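You operate a simulated robot arm through the tools that you are given. There is no shell and no other tool.

You are at the controls of a simulated robot arm. One attempt, no reset.

## Task
Let the chain off the binder.
Fine: keeper clear, lever up, binder ring off the post and down beside it, lever over again, keeper back over it. Set down upright: binder ring.
Where things are to end (x, y in the base frame): binder ring within 30 mm of [620, 340].
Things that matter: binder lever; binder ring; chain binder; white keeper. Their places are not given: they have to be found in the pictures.

It is judged by the outcome, as a careful person would: the job done as asked, and still so three seconds after it is handed in. It fails if anything else is knocked over, pushed out of place, dropped, spilled or broken.

## Robot
A 7-joint arm with a two-finger parallel gripper, fixed in place. Base frame: the origin is at the foot of the arm, x ahead of it, y to its left, z up. Lengths are in mm, angles in rad, forces in N, time in s.
Its first joint turns from -2.897 to 2.897 rad. Payload 4.4 kg.
Tool frame: the origin (TCP) lies between the finger pads and is the grasp point; the fingertips stand 23 mm ahead of it; z points along the fingers, y is the line along which they close. The gripper opens to 94 mm. The fingers are 38 mm wide and 10 mm thick; the gripper's body (54 by 96 mm) begins 39 mm behind the TCP.
Orientation is told as [roll, pitch, yaw] about the base's x, y, z axes, in that order, counted from this pose: with the fingers straight down and closing along the base's y, the tool's x points along the base's -x, its y along +y and its z along -z.

## Interface
- The arm moves only by the tool nudge_tool. Its argument "targets" is a list of rows, each an object (a shift or turn left out is 0, a gripper value left out holds the last) with "offset": the shift along the base's x, y, z in mm, a list of three; "rotation": the turn, a rotation vector about the base's x, y, z in rad, a list of three; "jaw": the gripper command, from -1 (fully open) to 1 (shut), values between in proportion. In form: [{"offset": [x, y, z], "rotation": [ax, ay, az], "jaw": jaw}, ...]. A call has 1 to 20 rows; each row shifts and turns the commanded pose from where the row before left it. A row lasts 0.2 s, in which the tool goes at most 50 mm and 0.15 rad; a call with a longer step from one row to the next is refused whole, and so is a gripper value outside its range. A pose out of reach is approached as far as the arm can. The call stops where the force on the tool passes 90 N (or 10 N more than at its start, if that is more) or the arm is blocked; 0.2 s more then pass. Each finger travels about 72 mm/s and halts on what it meets, pressing with about 28 N; the grip force reading is that of the motor and also rises with nothing between the fingers. The clock runs only during rows and for 0.2 s after the last one: add rows that do not move to give the fingers time. It gives the time, the measured TCP pose, the force on the tool (base axes), the opening and the grip force at its end, in the units of the frame above (readings bear some noise), with the torque about the TCP (base axes, N m) and any sound that the robot's microphone picked up.
- Cameras (640 x 400 px; columns grow to the right, rows downward): "scene" is fixed at [49.6, 649.9, 1564.5]; the picture's right is [-0.36, -0.93, 0.00], its down [-0.54, 0.21, -0.81] and it looks along [0.76, -0.30, -0.58] (base axes); focal length 308 px, centre (320, 200). "wrist" rides on the gripper at [86, 16, -74] in the tool frame; the picture's right is [-0.18, 0.98, 0.00], its down [-0.58, -0.11, -0.81] and it looks along [-0.79, -0.15, 0.59] (tool axes); focal length 243 px, centre (320, 200).
- get_image(camera): a new picture of that camera. The clock stands still meanwhile.
- pixel_to_xyz(camera, pixels): there is no depth. For up to 12 entries [column, row, z] of the newest picture of that camera ("zoom" is the newest enlarged one), the place [x, y] in the base frame at which the ray of that pixel passes the height z, good to about 2 mm. The clock stands still meanwhile.
- zoom(camera, box): a new picture of the part [left, top, right, bottom] of that camera's present view, enlarged. The clock stands still meanwhile.
- job_done(): hands the job in; it is judged then, once.

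Leave the gripper open and the arm clear of the work at the hand-in unless told otherwise.

The tools are called after "Call:" by a JSON object that holds its "fn" and its "kwargs". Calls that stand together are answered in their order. nudge_tool: Moves the arm, as the interface text tells. Its arguments: {"type":"object","properties":{"targets":{"type":"array","items":{"type":"object","properties":{"offset":{"type":"array","items":{"type":"number"}},"rotation":{"type":"array","items":{"type":"number"}},"jaw":{"type":"number"}}}}},"required":["targets"]} The other tools are called the same way: get_image (camera) takes a picture; pixel_to_xyz (camera, pixels) gives the place at which the rays of pixels pass given heights; zoom (camera, box) takes an enlarged picture of a part of a camera's view; job_done () hands the job in.

At the start:

```text
t: 0.0
tool_pos: [708.8, 299.5, 1251.4]
ee_rot: [0.0, 0.001, 0.0]
contact_force: [-0.3, -0.3, -0.1]
torque: [0.03, 0.02, -0.02]
width: 93.8
finger_force: 0.0
```

scene: 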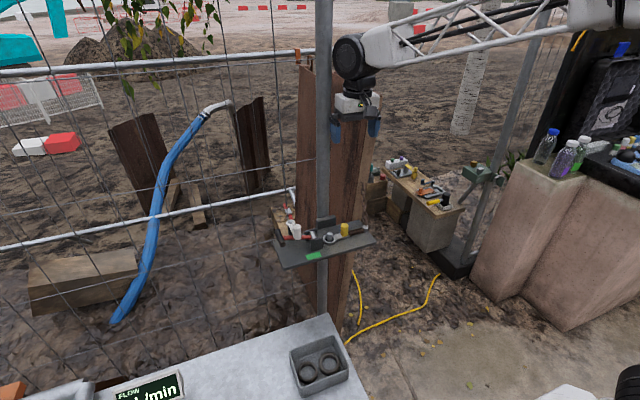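
wrist: 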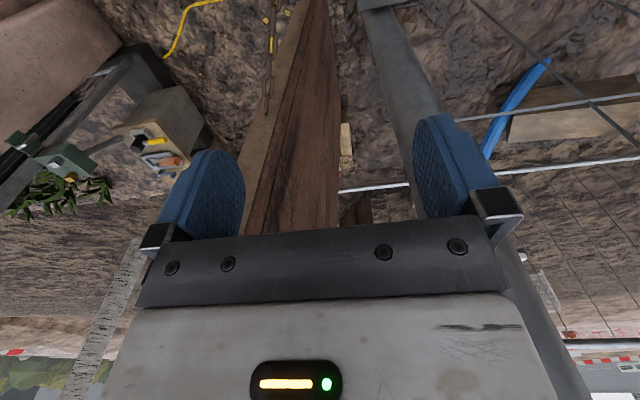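

I see a small shelf with objects at about (320,240) in the scene picture, near a pole. I'll zoom in there to identify the binder, lever, ring and white keeper.

Call:
{"fn": "zoom", "kwargs": {"camera": "scene", "box": [260, 180, 390, 280]}}

Call:
{"fn": "zoom", "kwargs": {"camera": "scene", "box": [360, 140, 520, 260]}}

Call:
{"fn": "zoom", "kwargs": {"camera": "scene", "box": [270, 310, 370, 400]}}

```text
4.00 times, centred on (325, 230) of scene
```

zoom: 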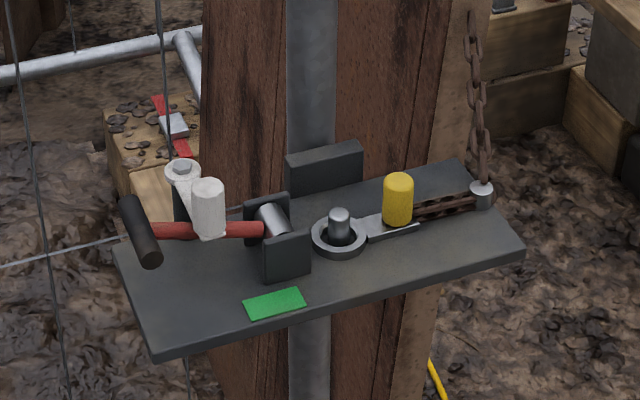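

```text
3.33 times, centred on (440, 200) of scene
```

zoom: 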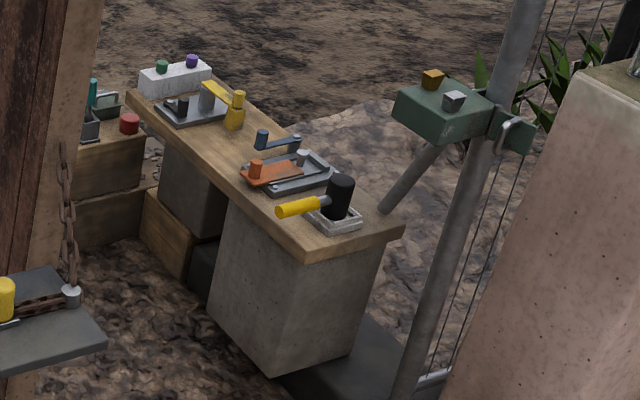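

```text
4.44 times, centred on (320, 355) of scene
```

zoom: 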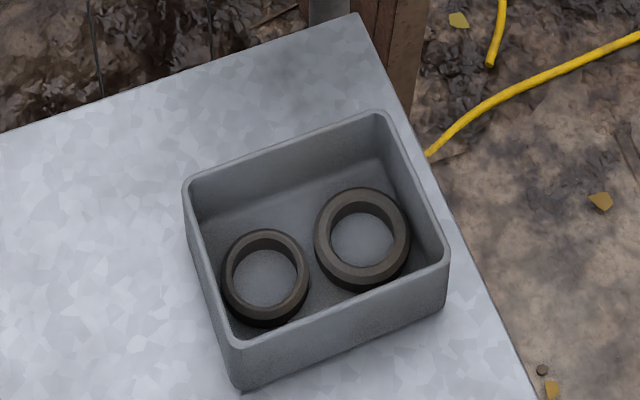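

The shelf carries a red lever with a black T-grip, a white keeper on a small post, a ring on a silver post with a yellow knob, and a green patch. Next I'll find the heights: cast the rays of the patch (zoom pixels were for another zoom, so I use the scene picture) at several heights.

Call:
{"fn": "pixel_to_xyz", "kwargs": {"camera": "scene", "pixels": [[313.8, 255.7, 700], [313.8, 255.7, 800], [313.8, 255.7, 900], [313.8, 255.7, 1000], [328, 238, 800], [328, 238, 900], [360, 200, 800], [320, 370, 800], [320, 370, 900]]}}

Call:
{"fn": "get_image", "kwargs": {"camera": "wrist"}}

```text
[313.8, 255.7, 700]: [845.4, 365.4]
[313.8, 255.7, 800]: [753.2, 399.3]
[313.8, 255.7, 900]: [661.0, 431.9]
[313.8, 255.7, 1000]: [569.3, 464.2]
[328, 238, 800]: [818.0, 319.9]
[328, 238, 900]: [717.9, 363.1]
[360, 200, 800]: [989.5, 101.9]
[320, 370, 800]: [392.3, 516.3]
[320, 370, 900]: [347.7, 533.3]
```

```text
taken
```

wrist: 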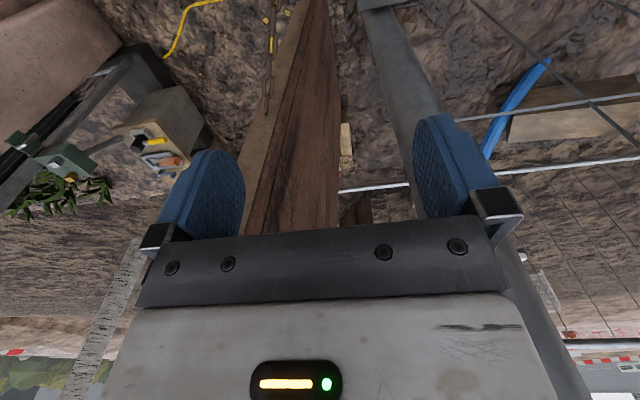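

The shelf is just out of the top edge of the wrist view. I'll back the tool off by 250 mm along -x (free air towards the base) so that the wrist camera sees the shelf.

Call:
{"fn": "nudge_tool", "kwargs": {"targets": [{"offset": [-50, 0, 0], "jaw": -1}, {"offset": [-50, 0, 0]}, {"offset": [-50, 0, 0]}, {"offset": [-50, 0, 0]}, {"offset": [-50, 0, 0]}]}}

Call:
{"fn": "get_image", "kwargs": {"camera": "wrist"}}

Call:
{"fn": "get_image", "kwargs": {"camera": "scene"}}

```text
t: 1.2
tool_pos: [459.0, 297.1, 1251.2]
ee_rot: [0.0, 0.001, 0.0]
contact_force: [1.0, 0.1, -0.7]
torque: [-0.02, 0.01, -0.03]
width: 93.9
finger_force: 0.1
```

```text
taken
```

wrist: 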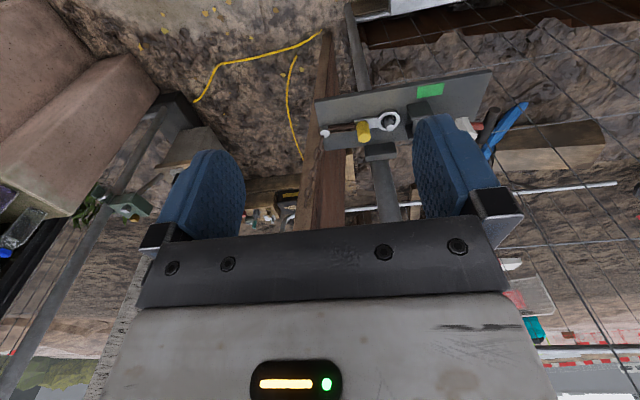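

```text
taken
```

scene: 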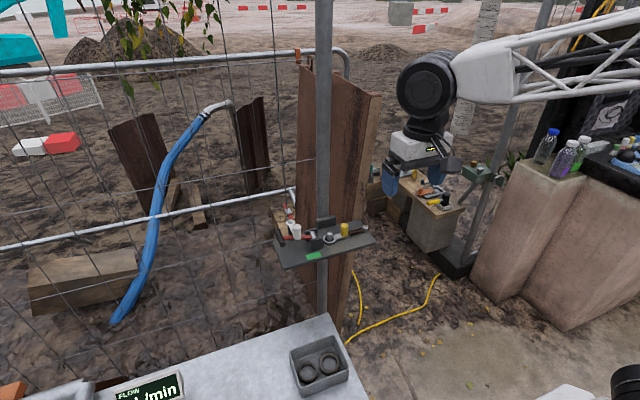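

Now the wrist view shows the shelf (upside down) around (400,110). I'll zoom into it and into the scene view for triangulation.

Call:
{"fn": "zoom", "kwargs": {"camera": "wrist", "box": [300, 60, 520, 190]}}

Call:
{"fn": "zoom", "kwargs": {"camera": "scene", "box": [265, 195, 385, 275]}}

Call:
{"fn": "pixel_to_xyz", "kwargs": {"camera": "wrist", "pixels": [[388, 120, 800], [388, 120, 900], [388, 120, 1000], [430, 90, 800], [430, 90, 900], [430, 90, 1000]]}}

```text
2.91 times, centred on (410, 125) of wrist
```

zoom: 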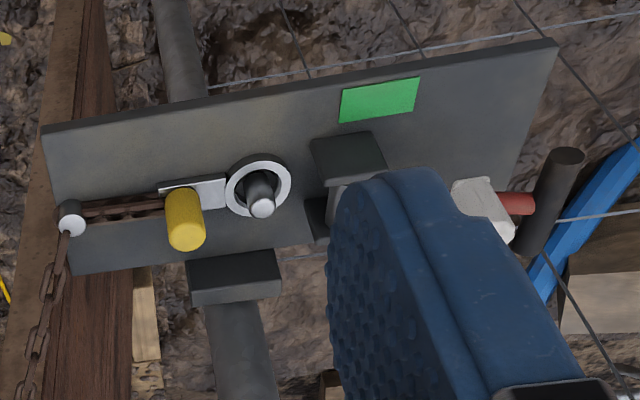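

```text
5.00 times, centred on (325, 235) of scene
```

zoom: 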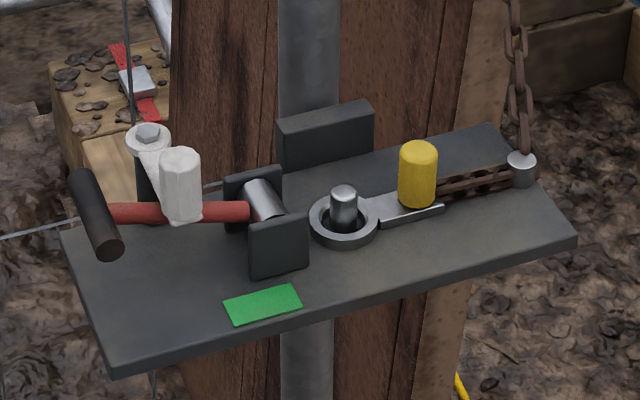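

```text
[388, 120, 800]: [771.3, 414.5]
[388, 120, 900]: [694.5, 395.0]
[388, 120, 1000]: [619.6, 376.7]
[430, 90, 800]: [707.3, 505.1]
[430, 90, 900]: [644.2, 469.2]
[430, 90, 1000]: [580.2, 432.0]
```

Triangulating the green patch gives about (611, 449, 954), so the shelf top is near z = 954. I'll move the tool +y by 110 so that the whole shelf shows between the fingers.

Call:
{"fn": "nudge_tool", "kwargs": {"targets": [{"offset": [0, 40, 0]}, {"offset": [0, 40, 0]}, {"offset": [0, 30, -30]}, {"offset": [0, 0, 0]}]}}

Call:
{"fn": "zoom", "kwargs": {"camera": "wrist", "box": [230, 60, 430, 185]}}

Call:
{"fn": "get_image", "kwargs": {"camera": "wrist"}}

```text
t: 2.2
tool_pos: [458.1, 408.6, 1220.8]
ee_rot: [0.0, -0.001, -0.001]
contact_force: [0.1, -0.2, 0.2]
torque: [-0.01, 0.02, 0.02]
width: 93.9
finger_force: 0.1
```

```text
3.20 times, centred on (330, 122) of wrist
```

zoom: 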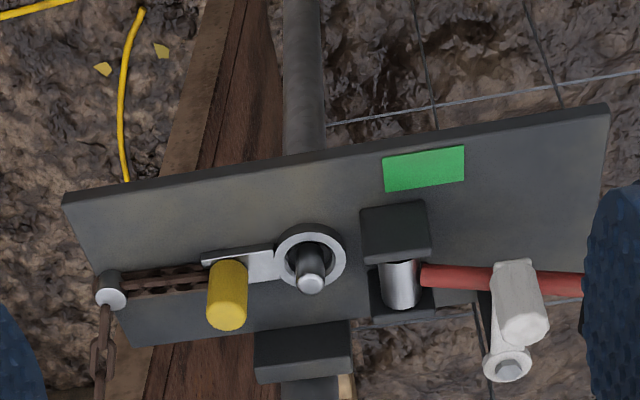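

```text
taken
```

wrist: 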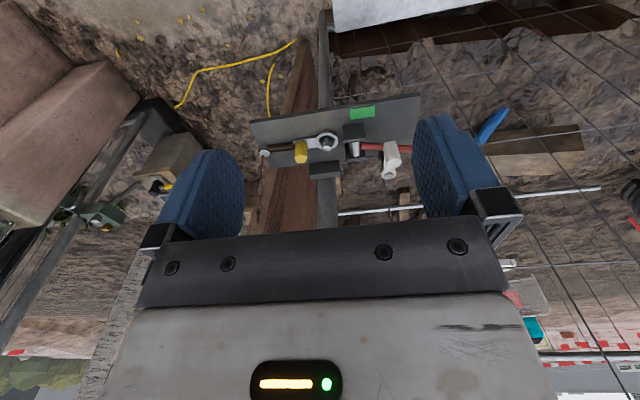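

I'll cast rays from this enlarged wrist picture for: patch (424,168), ring centre (311,257), post top (311,285), yellow knob top (227,316), stud top (111,299), keeper knob top (527,327), keeper bolt (508,366), front block top (397,240), at two heights.

Call:
{"fn": "pixel_to_xyz", "kwargs": {"camera": "zoom", "pixels": [[424, 168, 954], [311, 257, 954], [311, 285, 954], [311, 285, 1054], [227, 316, 954], [227, 316, 1054], [111, 299, 954], [111, 299, 1054], [527, 327, 954], [527, 327, 1054], [508, 366, 954], [508, 366, 1054]]}}

Call:
{"fn": "pixel_to_xyz", "kwargs": {"camera": "zoom", "pixels": [[311, 257, 1054], [424, 168, 1054], [64, 200, 954], [606, 112, 954], [132, 347, 954], [397, 243, 954], [397, 243, 1054], [400, 305, 954], [400, 305, 1054], [425, 275, 954], [425, 275, 1054]]}}

Call:
{"fn": "zoom", "kwargs": {"camera": "scene", "box": [265, 195, 385, 275]}}

Call:
{"fn": "pixel_to_xyz", "kwargs": {"camera": "zoom", "pixels": [[263, 305, 954], [344, 222, 954], [344, 190, 954], [344, 190, 1054], [419, 153, 954], [419, 153, 1054], [522, 160, 954], [522, 160, 1054], [180, 157, 954], [180, 157, 1054], [148, 133, 954], [148, 133, 1054]]}}

Call:
{"fn": "pixel_to_xyz", "kwargs": {"camera": "zoom", "pixels": [[344, 222, 1054], [263, 305, 1054], [108, 367, 954], [577, 237, 954], [62, 235, 954], [497, 125, 954], [83, 178, 954], [83, 178, 1054], [110, 248, 954], [110, 248, 1054], [440, 237, 954]]}}

```text
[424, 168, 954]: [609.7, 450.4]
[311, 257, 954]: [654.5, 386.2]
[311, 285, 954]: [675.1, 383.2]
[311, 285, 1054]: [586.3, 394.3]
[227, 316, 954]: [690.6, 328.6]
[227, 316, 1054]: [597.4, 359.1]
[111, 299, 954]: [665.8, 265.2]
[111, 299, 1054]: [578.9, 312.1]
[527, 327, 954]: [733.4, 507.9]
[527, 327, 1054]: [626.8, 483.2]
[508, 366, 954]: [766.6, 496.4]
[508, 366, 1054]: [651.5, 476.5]
```

```text
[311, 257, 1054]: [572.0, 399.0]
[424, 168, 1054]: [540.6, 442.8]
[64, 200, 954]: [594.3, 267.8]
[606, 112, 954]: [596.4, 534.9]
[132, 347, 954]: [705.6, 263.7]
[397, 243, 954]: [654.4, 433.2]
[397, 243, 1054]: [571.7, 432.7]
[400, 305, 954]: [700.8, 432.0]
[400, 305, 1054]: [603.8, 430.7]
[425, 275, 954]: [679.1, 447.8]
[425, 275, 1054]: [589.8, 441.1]
```

```text
5.00 times, centred on (325, 235) of scene
```

zoom: 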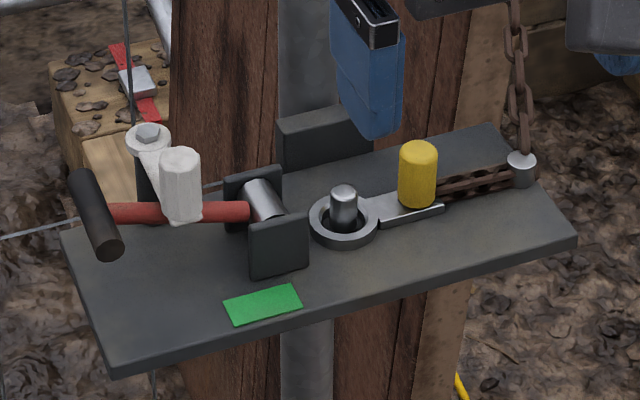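

```text
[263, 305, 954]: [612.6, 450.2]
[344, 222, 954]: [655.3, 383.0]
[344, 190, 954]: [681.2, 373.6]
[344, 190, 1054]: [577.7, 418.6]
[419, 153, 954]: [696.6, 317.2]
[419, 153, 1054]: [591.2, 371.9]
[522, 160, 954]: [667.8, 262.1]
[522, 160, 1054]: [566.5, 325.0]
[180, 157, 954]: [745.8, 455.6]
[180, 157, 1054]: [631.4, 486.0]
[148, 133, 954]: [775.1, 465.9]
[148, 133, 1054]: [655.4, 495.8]
```

```text
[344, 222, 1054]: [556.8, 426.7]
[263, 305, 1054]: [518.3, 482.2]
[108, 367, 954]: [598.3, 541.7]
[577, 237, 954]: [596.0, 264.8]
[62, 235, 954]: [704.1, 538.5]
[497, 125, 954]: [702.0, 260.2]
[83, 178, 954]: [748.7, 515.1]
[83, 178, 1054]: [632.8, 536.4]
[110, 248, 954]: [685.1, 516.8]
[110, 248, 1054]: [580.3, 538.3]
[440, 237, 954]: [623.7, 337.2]
```

Plate top is z≈954, spanning x 597–704, y 262–540. Post is near (650,386), yellow knob near (647,343), keeper bolt near (698,484), keeper knob near (635,484), T-grip near y≈528. I'll move closer, well above the parts, for a sharper view of lever and keeper.

Call:
{"fn": "nudge_tool", "kwargs": {"targets": [{"offset": [30, 20, -10]}, {"offset": [30, 20, -10]}, {"offset": [30, 20, -15]}, {"offset": [12, 10, -25]}, {"offset": [0, 0, 0]}]}}

Call:
{"fn": "get_image", "kwargs": {"camera": "wrist"}}

Call:
{"fn": "get_image", "kwargs": {"camera": "scene"}}

```text
t: 3.4
tool_pos: [560.6, 477.4, 1159.7]
ee_rot: [0.001, -0.002, 0.0]
contact_force: [0.6, 0.5, 0.1]
torque: [0.01, -0.03, 0.01]
width: 93.8
finger_force: 0.1
```

```text
taken
```

wrist: 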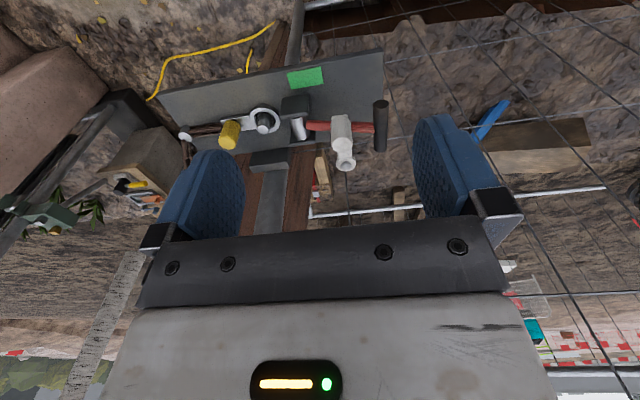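

```text
taken
```

scene: 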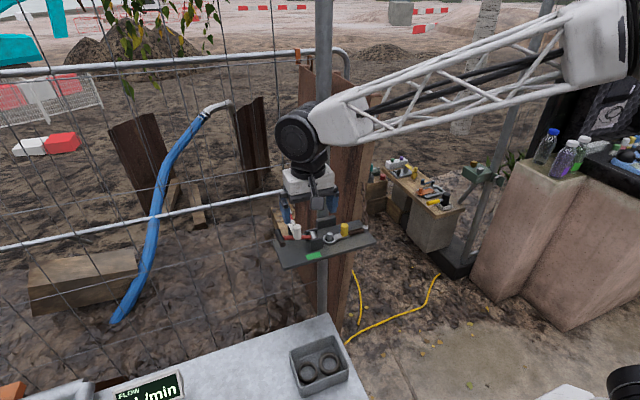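

The plate is now fully visible between the fingers at rows 50–180. I'll enlarge it.

Call:
{"fn": "zoom", "kwargs": {"camera": "wrist", "box": [240, 50, 420, 180]}}

Call:
{"fn": "zoom", "kwargs": {"camera": "scene", "box": [270, 215, 334, 260]}}

```text
3.08 times, centred on (330, 115) of wrist
```

zoom: 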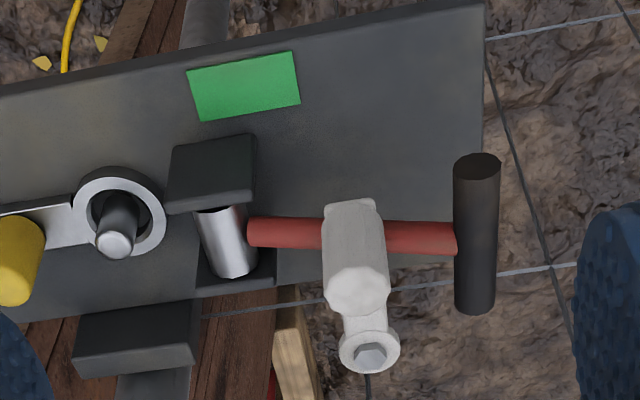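

```text
8.89 times, centred on (302, 238) of scene
```

zoom: 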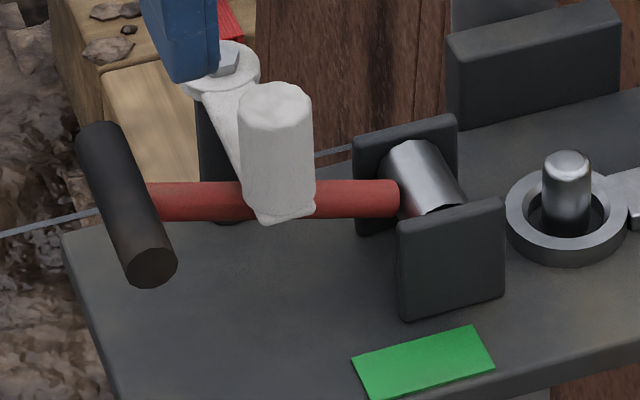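

I'll cast rays from this scene zoom, then redo the wrist zoom and cast from that, to triangulate the T-grip ends, keeper knob, and lever bar.

Call:
{"fn": "pixel_to_xyz", "kwargs": {"camera": "zoom", "pixels": [[152, 268, 1000], [152, 268, 1050], [97, 135, 1000], [97, 135, 1050], [275, 97, 1000], [275, 97, 1050], [285, 205, 1000], [285, 205, 1050], [396, 198, 1000], [396, 198, 950], [567, 160, 982], [450, 212, 1000]]}}

Call:
{"fn": "zoom", "kwargs": {"camera": "wrist", "box": [240, 50, 420, 180]}}

Call:
{"fn": "pixel_to_xyz", "kwargs": {"camera": "zoom", "pixels": [[477, 167, 1000], [477, 167, 1050], [473, 305, 1000], [473, 305, 1050], [357, 292, 1000], [357, 292, 1050], [352, 210, 1000], [352, 210, 1050], [255, 231, 1000], [255, 231, 950], [114, 243, 982], [369, 356, 1010]]}}

Call:
{"fn": "pixel_to_xyz", "kwargs": {"camera": "zoom", "pixels": [[390, 237, 1000], [390, 237, 1050], [450, 237, 1000], [450, 237, 1050], [210, 175, 1000], [210, 175, 990], [136, 350, 954], [136, 350, 1000], [235, 270, 1000], [369, 356, 1050]]}}

```text
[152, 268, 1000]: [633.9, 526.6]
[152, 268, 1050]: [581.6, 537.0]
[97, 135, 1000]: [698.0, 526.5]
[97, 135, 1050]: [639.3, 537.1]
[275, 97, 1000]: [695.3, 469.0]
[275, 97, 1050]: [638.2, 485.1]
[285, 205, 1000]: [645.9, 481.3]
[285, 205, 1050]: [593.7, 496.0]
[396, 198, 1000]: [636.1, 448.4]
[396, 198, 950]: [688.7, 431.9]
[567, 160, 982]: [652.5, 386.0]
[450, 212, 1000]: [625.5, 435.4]
```

```text
3.08 times, centred on (330, 115) of wrist
```

zoom: 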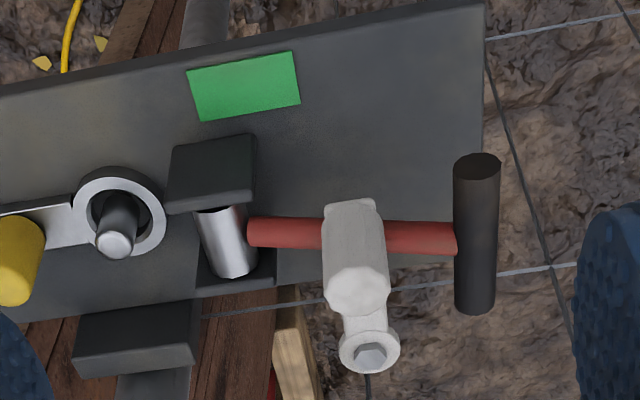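

```text
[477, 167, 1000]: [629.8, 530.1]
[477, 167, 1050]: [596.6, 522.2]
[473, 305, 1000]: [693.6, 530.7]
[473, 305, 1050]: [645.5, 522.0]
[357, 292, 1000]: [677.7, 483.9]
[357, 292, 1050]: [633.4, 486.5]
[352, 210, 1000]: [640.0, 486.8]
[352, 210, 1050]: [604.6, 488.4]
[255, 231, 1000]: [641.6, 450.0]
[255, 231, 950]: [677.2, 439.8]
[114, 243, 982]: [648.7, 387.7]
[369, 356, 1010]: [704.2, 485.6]
```

```text
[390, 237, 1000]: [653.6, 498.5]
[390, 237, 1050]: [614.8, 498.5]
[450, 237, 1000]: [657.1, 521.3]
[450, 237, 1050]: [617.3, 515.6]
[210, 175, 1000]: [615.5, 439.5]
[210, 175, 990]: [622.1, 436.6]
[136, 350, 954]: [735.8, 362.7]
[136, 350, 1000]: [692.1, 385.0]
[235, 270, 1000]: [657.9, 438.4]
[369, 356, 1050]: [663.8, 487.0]
```

T-grip front end triangulates to about (624, 529, 1010), its rear end x≈682; the lever pivots near y≈432, z≈977. Keeper knob top is near (634,486,1052). The vertical steel pole behind the shelf could be in the way, so I'll locate it: its axis is at col ≈323 in the scene (rows 195–210) and ≈(270,205) in the wrist view.

Call:
{"fn": "pixel_to_xyz", "kwargs": {"camera": "scene", "pixels": [[317, 198, 1000], [317, 198, 1100], [329.4, 198, 1000], [329.4, 198, 1100]]}}

Call:
{"fn": "zoom", "kwargs": {"camera": "wrist", "box": [230, 130, 350, 220]}}

Call:
{"fn": "zoom", "kwargs": {"camera": "scene", "box": [280, 130, 376, 210]}}

```text
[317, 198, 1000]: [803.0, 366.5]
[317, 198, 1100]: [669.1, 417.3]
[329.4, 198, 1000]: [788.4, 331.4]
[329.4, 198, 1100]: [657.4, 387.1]
```

```text
4.44 times, centred on (290, 175) of wrist
```

zoom: 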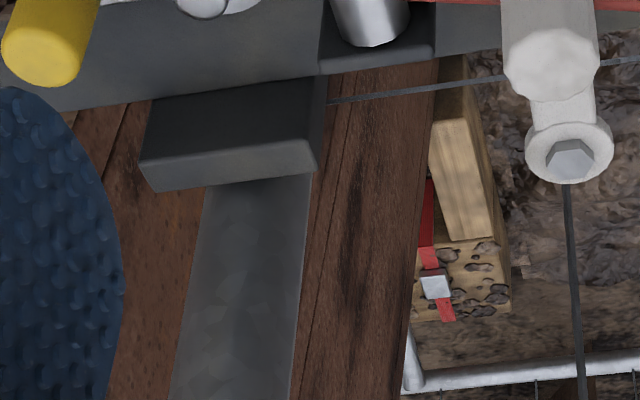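

```text
5.00 times, centred on (328, 170) of scene
```

zoom: 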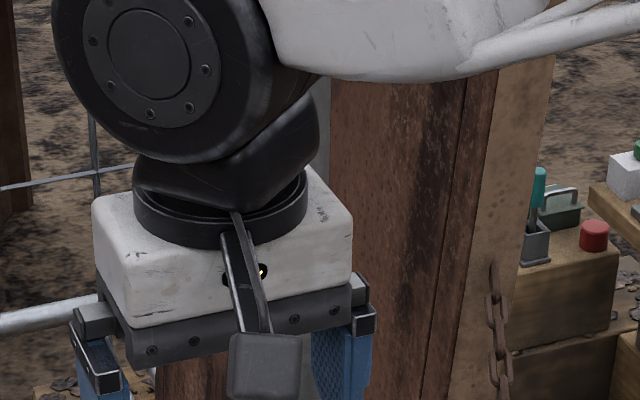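

Pole edges in this wrist picture at about (258.5,215) and (284,215). I cast those rays to get plan-view directions.

Call:
{"fn": "pixel_to_xyz", "kwargs": {"camera": "wrist", "pixels": [[258.5, 215.6, 1000], [258.5, 215.6, 1100], [284, 215.6, 1000], [284, 215.6, 1100], [266, 180, 1000], [287.5, 175, 1000]]}}

```text
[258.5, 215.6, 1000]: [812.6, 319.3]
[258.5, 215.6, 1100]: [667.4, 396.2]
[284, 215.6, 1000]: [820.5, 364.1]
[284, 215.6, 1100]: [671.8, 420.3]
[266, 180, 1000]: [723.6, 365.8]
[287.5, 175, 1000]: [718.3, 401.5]
```

The pole is at about (745,371), 20 mm radius; I'll stay clear of it. Now I move above the keeper knob, estimated at (634,486,top 1052), stopping at z=1110 with a partly closed jaw (~44 mm), and check alignment.

Call:
{"fn": "nudge_tool", "kwargs": {"targets": [{"offset": [25, 3, -10], "jaw": 0.06}, {"offset": [25, 3, -10]}, {"offset": [23.4, 2.6, -29.7]}, {"offset": [0, 0, 0]}, {"offset": [0, 0, 0]}]}}

Call:
{"fn": "get_image", "kwargs": {"camera": "wrist"}}

Call:
{"fn": "zoom", "kwargs": {"camera": "scene", "box": [260, 190, 350, 260]}}

```text
t: 4.6
tool_pos: [630.5, 487.0, 1111.0]
ee_rot: [0.0, -0.001, 0.0]
contact_force: [-0.1, -0.7, 0.2]
torque: [0.0, 0.02, -0.02]
width: 44.4
finger_force: 0.1
```

```text
taken
```

wrist: 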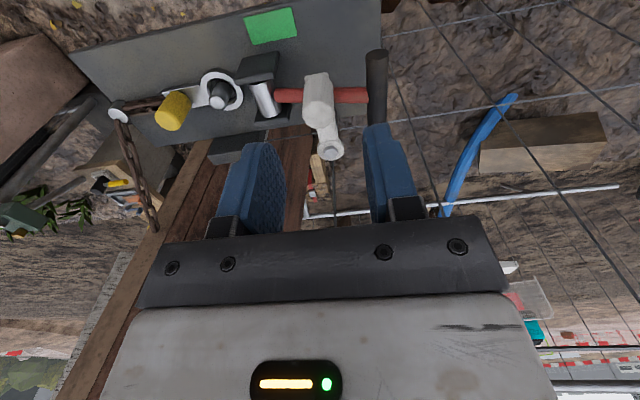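

```text
5.71 times, centred on (305, 225) of scene
```

zoom: 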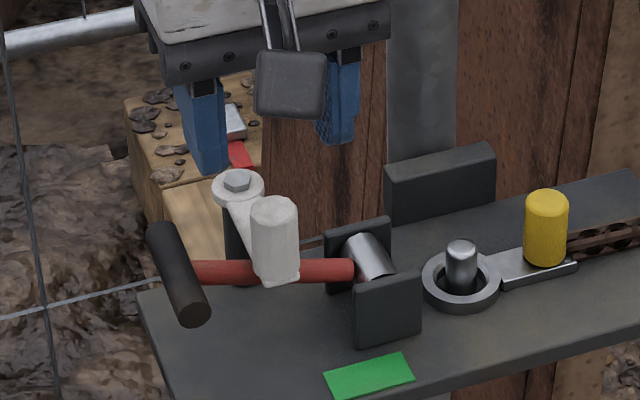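

The knob lies between the fingers' lines at (318,100). I'll enlarge the wrist view for a finer fix of knob top, bolt and lever.

Call:
{"fn": "zoom", "kwargs": {"camera": "wrist", "box": [250, 60, 400, 165]}}

Call:
{"fn": "pixel_to_xyz", "kwargs": {"camera": "zoom", "pixels": [[294, 205, 1045], [294, 205, 1055], [294, 205, 1035], [343, 375, 1015], [343, 375, 1025], [280, 70, 1010], [280, 70, 1000], [541, 145, 1010], [400, 150, 1000]]}}

```text
3.81 times, centred on (325, 112) of wrist
```

zoom: 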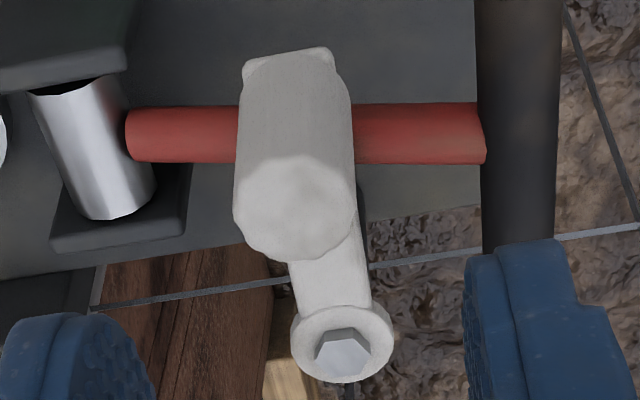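

```text
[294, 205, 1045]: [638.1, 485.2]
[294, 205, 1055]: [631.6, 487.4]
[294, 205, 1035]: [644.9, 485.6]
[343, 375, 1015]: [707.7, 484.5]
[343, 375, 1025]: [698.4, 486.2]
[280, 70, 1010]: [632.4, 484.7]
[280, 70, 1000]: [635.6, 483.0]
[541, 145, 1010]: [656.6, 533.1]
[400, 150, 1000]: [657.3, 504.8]
```

I'll cast the scene rays for the knob's top centre (297,226.6) and its lower front edge (298.3,239.3), and for the bolt (290.5,221.7).

Call:
{"fn": "pixel_to_xyz", "kwargs": {"camera": "scene", "pixels": [[297, 226.6, 1040], [297, 226.6, 1050], [297, 226.6, 1060], [298.3, 239.3, 1000], [298.3, 239.3, 1010], [290.5, 221.7, 1010], [290.5, 221.7, 1020], [290.5, 221.7, 1030]]}}

Call:
{"fn": "zoom", "kwargs": {"camera": "scene", "box": [276, 212, 316, 247]}}

```text
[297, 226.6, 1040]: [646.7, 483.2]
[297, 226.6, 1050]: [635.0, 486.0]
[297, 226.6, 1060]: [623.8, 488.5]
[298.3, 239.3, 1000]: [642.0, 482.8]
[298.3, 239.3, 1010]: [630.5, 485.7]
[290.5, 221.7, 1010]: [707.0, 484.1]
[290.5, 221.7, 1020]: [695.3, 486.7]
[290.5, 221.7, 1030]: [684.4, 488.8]
```

```text
11.43 times, centred on (296, 230) of scene
```

zoom: 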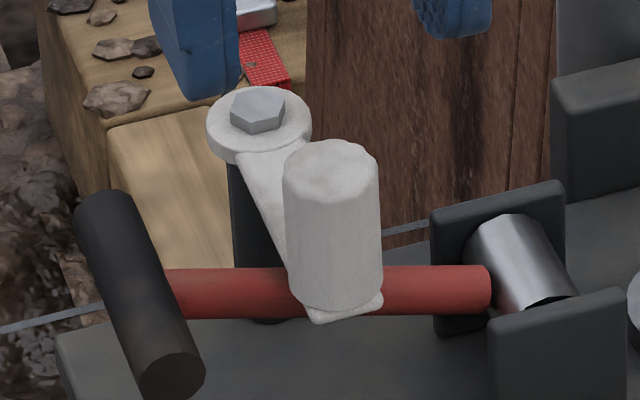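

The knob axis fits (636, 485.5), top z≈1050. Now a careful descent with a 44 mm opening, first to z≈1065, adjusting x by +5 and y by −1.5.

Call:
{"fn": "nudge_tool", "kwargs": {"targets": [{"offset": [5, -1.5, 0]}, {"offset": [0, 0, -20]}, {"offset": [0, 0, -20]}, {"offset": [0, 0, -6]}, {"offset": [0, 0, 0]}]}}

Call:
{"fn": "get_image", "kwargs": {"camera": "wrist"}}

Call:
{"fn": "zoom", "kwargs": {"camera": "scene", "box": [268, 200, 332, 250]}}

```text
t: 5.8
tool_pos: [636.6, 485.9, 1066.9]
ee_rot: [0.0, -0.001, 0.0]
contact_force: [0.2, -1.1, -0.3]
torque: [0.01, -0.01, 0.01]
width: 44.2
finger_force: 0.2
```

```text
taken
```

wrist: 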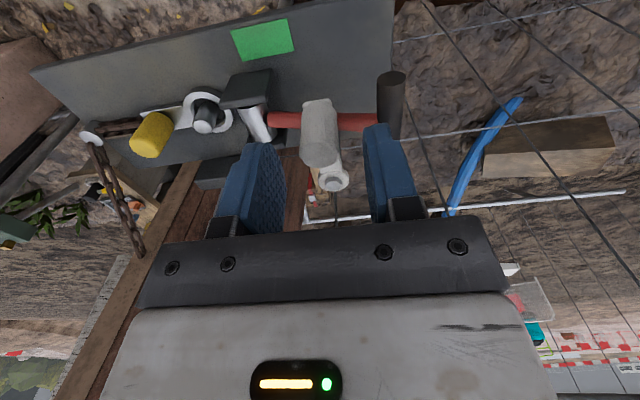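

```text
8.00 times, centred on (300, 225) of scene
```

zoom: 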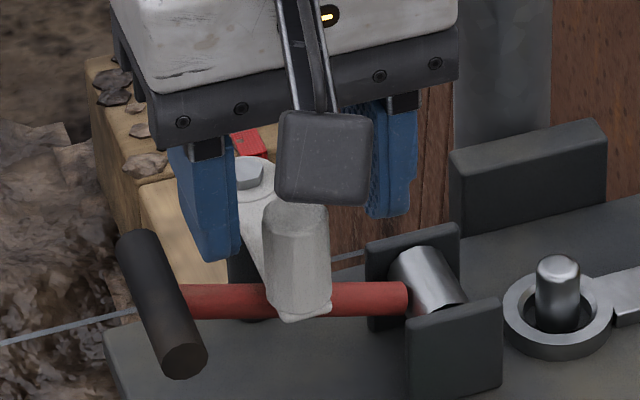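

The knob top sits centred between the fingers at (318,150). Descend another 22 mm to z≈1045 (tips ≈1022, over the keeper arm) and then close gently on the knob.

Call:
{"fn": "nudge_tool", "kwargs": {"targets": [{"offset": [0, 0, -12]}, {"offset": [-1, 0, -10]}, {"offset": [0, 0, 0]}]}}

Call:
{"fn": "get_image", "kwargs": {"camera": "wrist"}}

Call:
{"fn": "zoom", "kwargs": {"camera": "scene", "box": [268, 200, 332, 250]}}

```text
t: 6.6
tool_pos: [637.9, 485.3, 1044.5]
ee_rot: [0.0, 0.001, 0.0]
contact_force: [0.3, -0.8, -0.1]
torque: [-0.04, 0.02, 0.02]
width: 44.3
finger_force: 0.1
```

```text
taken
```

wrist: 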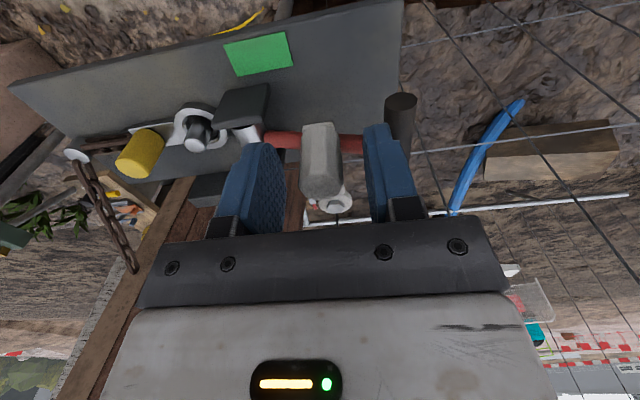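

```text
8.00 times, centred on (300, 225) of scene
```

zoom: 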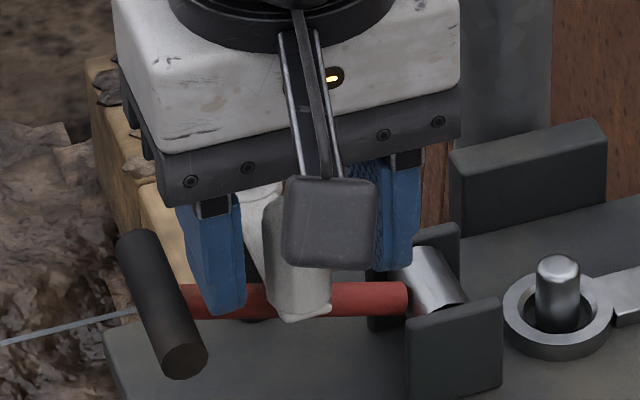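

The fingers straddle the knob with free room on both sides. Close on it.

Call:
{"fn": "nudge_tool", "kwargs": {"targets": [{"jaw": 0.6}, {"jaw": 0.7}, {"jaw": 0.7}]}}

```text
t: 7.4
tool_pos: [636.9, 484.3, 1044.4]
ee_rot: [0.0, -0.001, 0.001]
contact_force: [-1.3, -7.6, 0.5]
torque: [-0.06, 0.1, -0.22]
width: 20.8
finger_force: 45.1
```

Gripped at 20.8 mm. Now a small trial swing toward −y about the bolt (≈(698,485), radius 62), turning the tool +0.1 rad, watching the force.

Call:
{"fn": "nudge_tool", "kwargs": {"targets": [{"offset": [0.1, -3.1, 0], "rotation": [0, 0, 0.05]}, {"offset": [0.2, -3.1, 0], "rotation": [0, 0, 0.05]}, {"offset": [0, 0, 0]}]}}

```text
t: 8.2
tool_pos: [637.2, 479.6, 1043.3]
ee_rot: [-0.001, 0.0, 0.102]
contact_force: [-23.8, -7.8, 10.3]
torque: [-0.09, 0.73, -0.38]
width: 20.7
finger_force: 44.7
```

It moved with some x-force (−24 N). I'll look at how the keeper has responded.

Call:
{"fn": "zoom", "kwargs": {"camera": "wrist", "box": [230, 60, 430, 220]}}

Call:
{"fn": "zoom", "kwargs": {"camera": "scene", "box": [268, 200, 332, 250]}}

```text
2.50 times, centred on (330, 140) of wrist
```

zoom: 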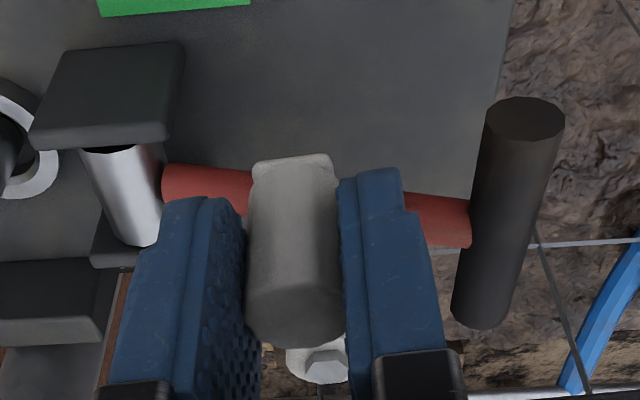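

```text
8.00 times, centred on (300, 225) of scene
```

zoom: 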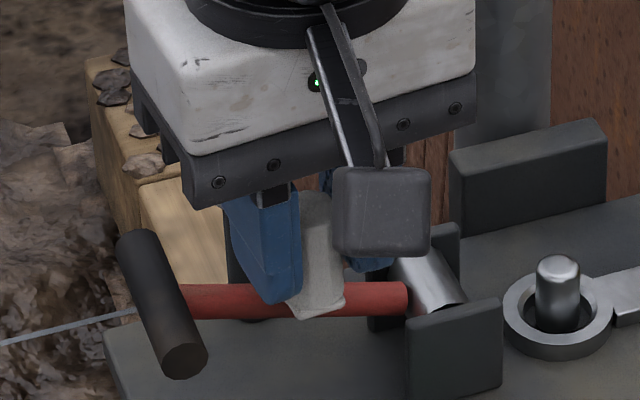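

The keeper has started to swing (its lower end moved right in the scene). I'll relieve the x-force by −1.5 mm and continue a bit.

Call:
{"fn": "nudge_tool", "kwargs": {"targets": [{"offset": [-1.5, 0, 0]}, {"offset": [0, 0, 0]}]}}

```text
t: 8.8
tool_pos: [637.0, 479.9, 1045.0]
ee_rot: [0.003, -0.001, 0.099]
contact_force: [19.5, 0.0, 6.6]
torque: [-0.04, -0.42, -0.17]
width: 20.6
finger_force: 45.0
```

x is stiffly constrained (≈29 N/mm), neutral about +0.7 mm from here. I continue the arc in 0.1-rad pieces.

Call:
{"fn": "nudge_tool", "kwargs": {"targets": [{"offset": [1.0, -3.0, 0], "rotation": [0, 0, 0.05]}, {"offset": [0.4, -3.0, 0], "rotation": [0, 0, 0.05]}, {"offset": [0, 0, 0]}]}}

```text
t: 9.6
tool_pos: [637.8, 476.0, 1043.7]
ee_rot: [-0.001, -0.002, 0.199]
contact_force: [15.1, -3.5, 17.3]
torque: [-0.12, 0.22, -0.42]
width: 20.6
finger_force: 44.7
```

Forces modest: +15 N x, +17 N z. I'll add +0.5 mm x, +0.6 mm z, and continue another 0.2 rad.

Call:
{"fn": "nudge_tool", "kwargs": {"targets": [{"offset": [0.5, 0, 0.6]}, {"offset": [0.7, -3.0, 0], "rotation": [0, 0, 0.05]}, {"offset": [0.8, -3.0, 0], "rotation": [0, 0, 0.05]}, {"offset": [0, 0, 0]}]}}

```text
t: 10.6
tool_pos: [639.3, 467.2, 1043.9]
ee_rot: [-0.001, -0.001, 0.3]
contact_force: [-6.7, -10.2, 20.7]
torque: [-0.16, 0.31, -0.53]
width: 20.8
finger_force: 44.8
```

Going smoothly. Next 0.2 rad of the arc, with a small lift for the z-force.

Call:
{"fn": "nudge_tool", "kwargs": {"targets": [{"offset": [0.9, -2.9, 0.5], "rotation": [0, 0, 0.05]}, {"offset": [1.0, -2.8, 0], "rotation": [0, 0, 0.05]}, {"offset": [1.2, -2.8, 0], "rotation": [0, 0, 0.05]}, {"offset": [1.3, -2.7, 0], "rotation": [0, 0, 0.05]}, {"offset": [0, 0, 0]}]}}

```text
t: 11.8
tool_pos: [644.7, 455.8, 1042.9]
ee_rot: [0.001, -0.001, 0.5]
contact_force: [-21.6, -19.5, 14.9]
torque: [-0.13, 0.15, -0.47]
width: 20.8
finger_force: 44.9
```

I'll correct outward by (−0.9,−0.4) and go on for 0.2 rad.

Call:
{"fn": "nudge_tool", "kwargs": {"targets": [{"offset": [-0.9, -0.4, 0.4]}, {"offset": [1.5, -2.7, 0], "rotation": [0, 0, 0.05]}, {"offset": [1.6, -2.7, 0], "rotation": [0, 0, 0.05]}, {"offset": [1.7, -2.6, 0], "rotation": [0, 0, 0.05]}, {"offset": [1.9, -2.4, 0], "rotation": [0, 0, 0.05]}, {"offset": [0, 0, 0]}]}}

```text
t: 13.2
tool_pos: [649.5, 446.7, 1043.0]
ee_rot: [0.0, 0.002, 0.699]
contact_force: [7.0, -6.8, -20.1]
torque: [0.11, -0.27, -0.69]
width: 21.0
finger_force: 45.1
```

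Forces are low. Another 0.2 rad, lowering 0.5 mm to relieve z; then a look.

Call:
{"fn": "nudge_tool", "kwargs": {"targets": [{"offset": [2.0, -2.4, -0.5], "rotation": [0, 0, 0.05]}, {"offset": [2.1, -2.2, 0], "rotation": [0, 0, 0.05]}, {"offset": [2.2, -2.1, 0], "rotation": [0, 0, 0.05]}, {"offset": [2.3, -2.1, 0], "rotation": [0, 0, 0.05]}, {"offset": [0, 0, 0]}]}}

Call:
{"fn": "zoom", "kwargs": {"camera": "scene", "box": [260, 190, 350, 260]}}

Call:
{"fn": "get_image", "kwargs": {"camera": "wrist"}}

```text
t: 14.4
tool_pos: [656.4, 437.9, 1044.7]
ee_rot: [0.0, 0.0, 0.898]
contact_force: [-17.3, -26.0, -9.1]
torque: [-0.53, 0.45, -0.34]
width: 20.8
finger_force: 44.8
```

```text
5.71 times, centred on (305, 225) of scene
```

zoom: 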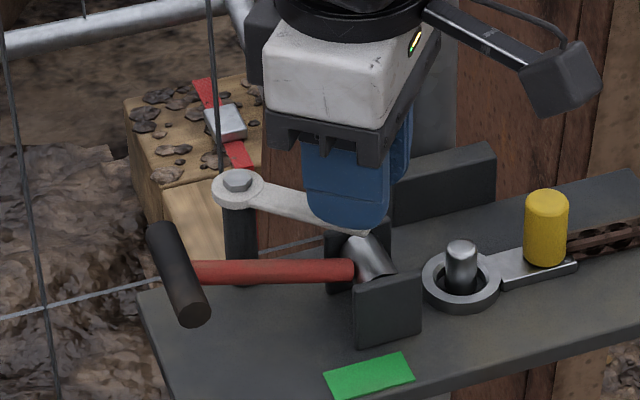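

```text
taken
```

wrist: 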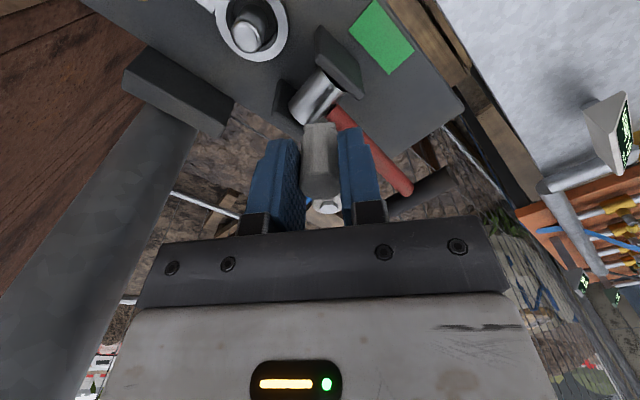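

The keeper has swung about 50°. The pole stands at left in the wrist view; I'll use its edges (row 200: ≈(55,200) and (168,200)) to refine its position before going on.

Call:
{"fn": "pixel_to_xyz", "kwargs": {"camera": "wrist", "pixels": [[55, 200, 1000], [55, 200, 1080], [168, 200, 1000], [168, 200, 1080]]}}

Call:
{"fn": "zoom", "kwargs": {"camera": "wrist", "box": [0, 40, 260, 340]}}

```text
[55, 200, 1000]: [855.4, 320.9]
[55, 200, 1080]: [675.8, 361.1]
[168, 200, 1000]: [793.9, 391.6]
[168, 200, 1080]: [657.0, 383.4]
```

```text
1.33 times, centred on (130, 190) of wrist
```

zoom: 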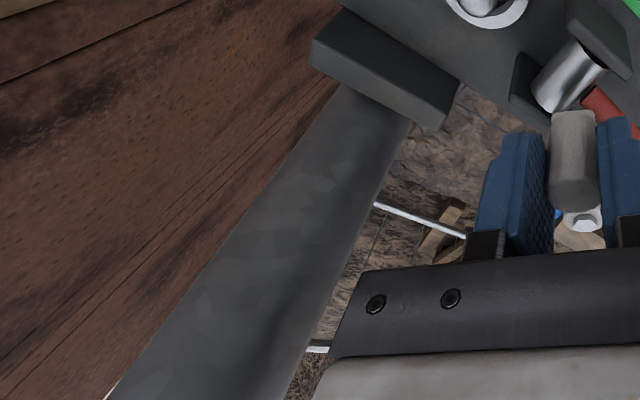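

Refined pole: (736,373), radius ≈17. I'll stop the swing near 67° so that the gripper body keeps clear of it; tool yaw stays near 1.0. Continue the arc with an outward correction of about 1 mm.

Call:
{"fn": "nudge_tool", "kwargs": {"targets": [{"offset": [-0.6, -0.8, 0]}, {"offset": [2.5, -2.0, -0.3], "rotation": [0, 0, 0.05]}, {"offset": [2.6, -1.8, 0], "rotation": [0, 0, 0.05]}, {"offset": [0, 0, 0]}]}}

```text
t: 15.4
tool_pos: [664.1, 432.7, 1043.4]
ee_rot: [-0.001, 0.0, 0.997]
contact_force: [-11.3, -29.1, -8.0]
torque: [-0.24, 0.11, -0.46]
width: 21.1
finger_force: 44.9
```

Call:
{"fn": "nudge_tool", "kwargs": {"targets": [{"offset": [-0.5, -0.8, 0]}, {"offset": [2.7, -1.8, 0], "rotation": [0, 0, 0.03]}, {"offset": [2.8, -1.6, 0], "rotation": [0, 0, 0.02]}, {"offset": [0, 0, 0]}]}}

```text
t: 16.4
tool_pos: [669.0, 430.7, 1045.2]
ee_rot: [0.0, -0.001, 1.049]
contact_force: [2.3, 11.1, -4.9]
torque: [0.07, 0.02, 0.12]
width: 20.5
finger_force: 45.6
```

Good, forces are low. One more 0.1-rad piece.

Call:
{"fn": "nudge_tool", "kwargs": {"targets": [{"offset": [2.8, -1.1, 0], "rotation": [0, 0, 0.02]}, {"offset": [2.9, -1.1, 0], "rotation": [0, 0, 0.02]}, {"offset": [0, 0, 0]}]}}

Call:
{"fn": "zoom", "kwargs": {"camera": "scene", "box": [260, 190, 350, 260]}}

Call:
{"fn": "get_image", "kwargs": {"camera": "wrist"}}

```text
t: 17.2
tool_pos: [672.8, 427.8, 1043.9]
ee_rot: [0.0, -0.001, 1.089]
contact_force: [-7.5, 8.2, 7.9]
torque: [-0.14, 0.23, 0.64]
width: 20.7
finger_force: 45.2
```

```text
5.71 times, centred on (305, 225) of scene
```

zoom: 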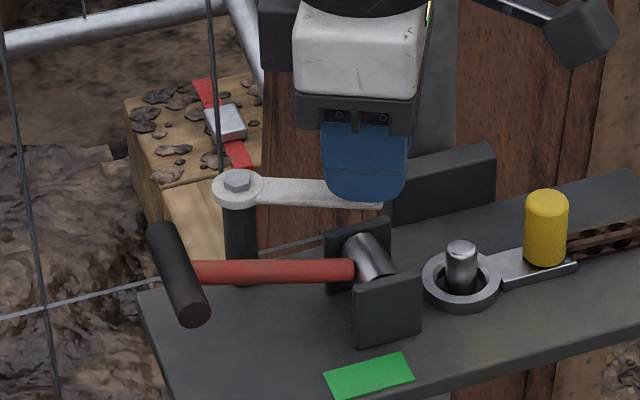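

```text
taken
```

wrist: 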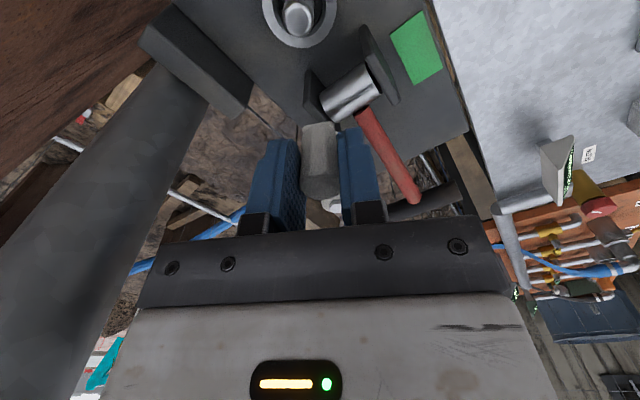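

The keeper now points well off the lever (arm to the right behind the axle in the scene view). I'll release it by opening to ~44 mm and raise straight up 80 mm.

Call:
{"fn": "nudge_tool", "kwargs": {"targets": [{"jaw": 0.4}, {"jaw": 0.06}, {"jaw": 0.06}]}}

Call:
{"fn": "nudge_tool", "kwargs": {"targets": [{"offset": [0, 0, 15]}, {"offset": [0, 0, 20]}, {"offset": [0, 0, 25]}, {"offset": [0, 0, 30]}, {"offset": [0, 0, 0]}]}}

Call:
{"fn": "zoom", "kwargs": {"camera": "scene", "box": [260, 190, 350, 260]}}

Call:
{"fn": "get_image", "kwargs": {"camera": "wrist"}}

```text
t: 18.0
tool_pos: [672.5, 425.6, 1043.3]
ee_rot: [-0.001, -0.001, 1.089]
contact_force: [0.4, 1.1, 0.2]
torque: [-0.03, -0.01, -0.01]
width: 43.9
finger_force: 0.0
```

```text
t: 19.2
tool_pos: [673.3, 425.4, 1135.2]
ee_rot: [0.0, 0.0, 1.089]
contact_force: [-0.2, -0.3, 0.2]
torque: [0.02, -0.03, 0.0]
width: 44.2
finger_force: 0.0
```

```text
5.71 times, centred on (305, 225) of scene
```

zoom: 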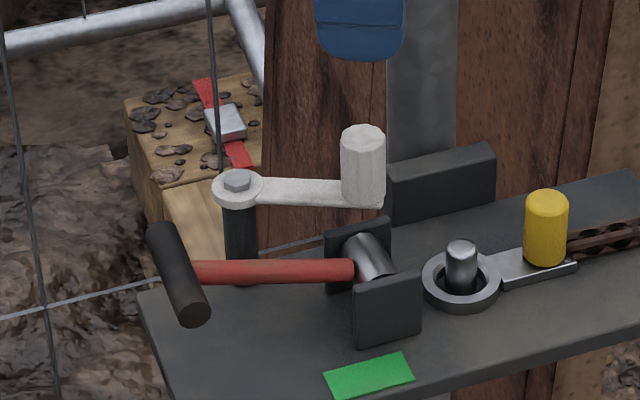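

```text
taken
```

wrist: 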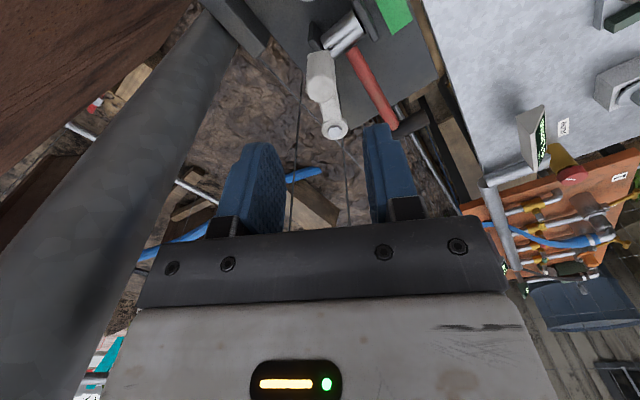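

The keeper stays clear. Next I go over the T-grip (centre ≈(652,529,1010)), turning the tool to yaw 1.571 so the fingers close along x on the two ends of the T; hover at z≈1095.

Call:
{"fn": "nudge_tool", "kwargs": {"targets": [{"offset": [-5, 26, 0], "rotation": [0, 0, 0.12], "jaw": -0.7}, {"offset": [-5, 26, 0], "rotation": [0, 0, 0.12]}, {"offset": [-5, 26, 0], "rotation": [0, 0, 0.12]}, {"offset": [-5, 25.2, -15], "rotation": [0, 0, 0.122]}, {"offset": [0, 0, -25]}, {"offset": [0, 0, 0]}]}}

Call:
{"fn": "get_image", "kwargs": {"camera": "wrist"}}

Call:
{"fn": "zoom", "kwargs": {"camera": "scene", "box": [260, 190, 350, 260]}}

```text
t: 20.6
tool_pos: [653.5, 529.0, 1094.6]
ee_rot: [0.0, 0.0, 1.572]
contact_force: [-0.3, 0.3, -0.6]
torque: [0.01, 0.01, 0.0]
width: 80.1
finger_force: 0.0
```

```text
taken
```

wrist: 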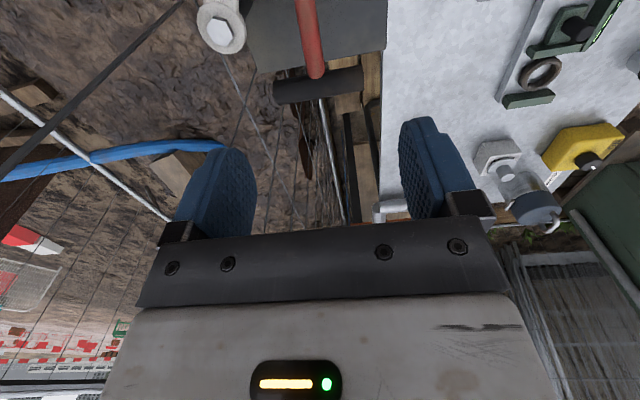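

```text
5.71 times, centred on (305, 225) of scene
```

zoom: 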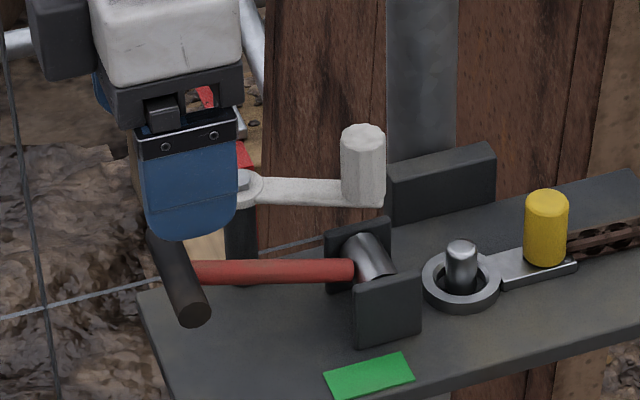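

The T-grip shows at (275–363, 85) in the wrist view. I compute where its ends lie at z=1010.

Call:
{"fn": "zoom", "kwargs": {"camera": "wrist", "box": [240, 30, 400, 130]}}

Call:
{"fn": "pixel_to_xyz", "kwargs": {"camera": "wrist", "pixels": [[275, 92, 1010], [363, 79, 1010], [313, 78, 1010], [319, 86, 1010]]}}

```text
4.00 times, centred on (320, 80) of wrist
```

zoom: 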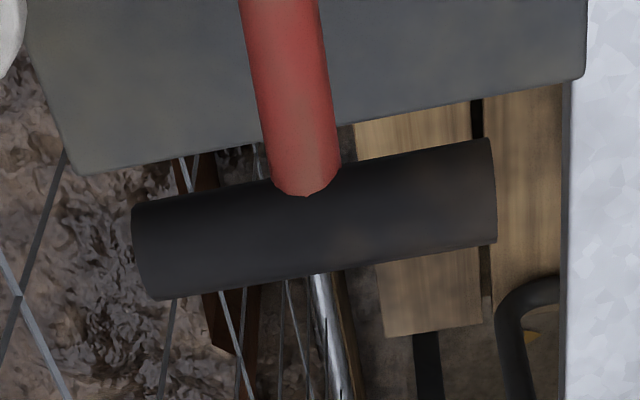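

```text
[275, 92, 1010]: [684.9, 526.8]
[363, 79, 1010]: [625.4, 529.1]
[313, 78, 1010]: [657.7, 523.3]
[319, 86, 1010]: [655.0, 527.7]
```

T ends come out at x≈625 and 685, centre ≈(654.8,528,1010). I lower to z≈1020 (tips ≈997) with the 80 mm opening, x shifted +1.

Call:
{"fn": "nudge_tool", "kwargs": {"targets": [{"offset": [1, -1, -25]}, {"offset": [0, 0, -25]}, {"offset": [0, 0, -14]}, {"offset": [0, 0, -10]}, {"offset": [0, 0, 0]}]}}

Call:
{"fn": "get_image", "kwargs": {"camera": "wrist"}}

Call:
{"fn": "zoom", "kwargs": {"camera": "scene", "box": [260, 190, 350, 260]}}

```text
t: 21.8
tool_pos: [654.9, 527.3, 1020.5]
ee_rot: [-0.001, 0.0, 1.571]
contact_force: [0.2, 0.4, 0.6]
torque: [-0.02, 0.01, 0.0]
width: 80.0
finger_force: 0.0
```

```text
taken
```

wrist: 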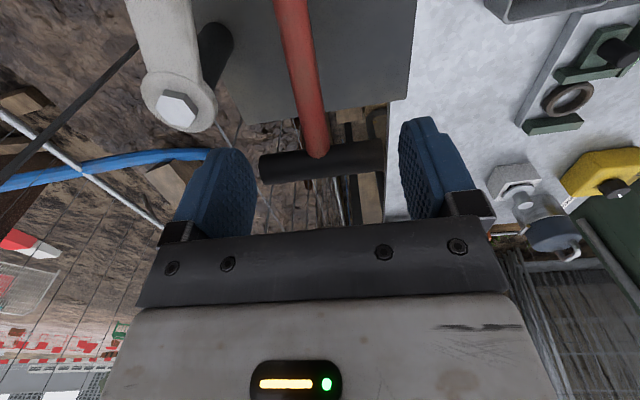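

```text
5.71 times, centred on (305, 225) of scene
```

zoom: 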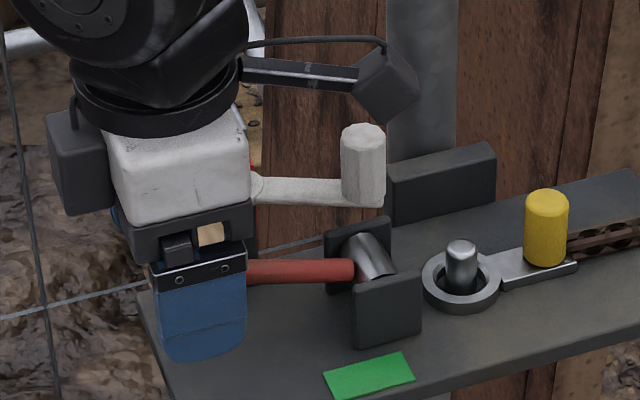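

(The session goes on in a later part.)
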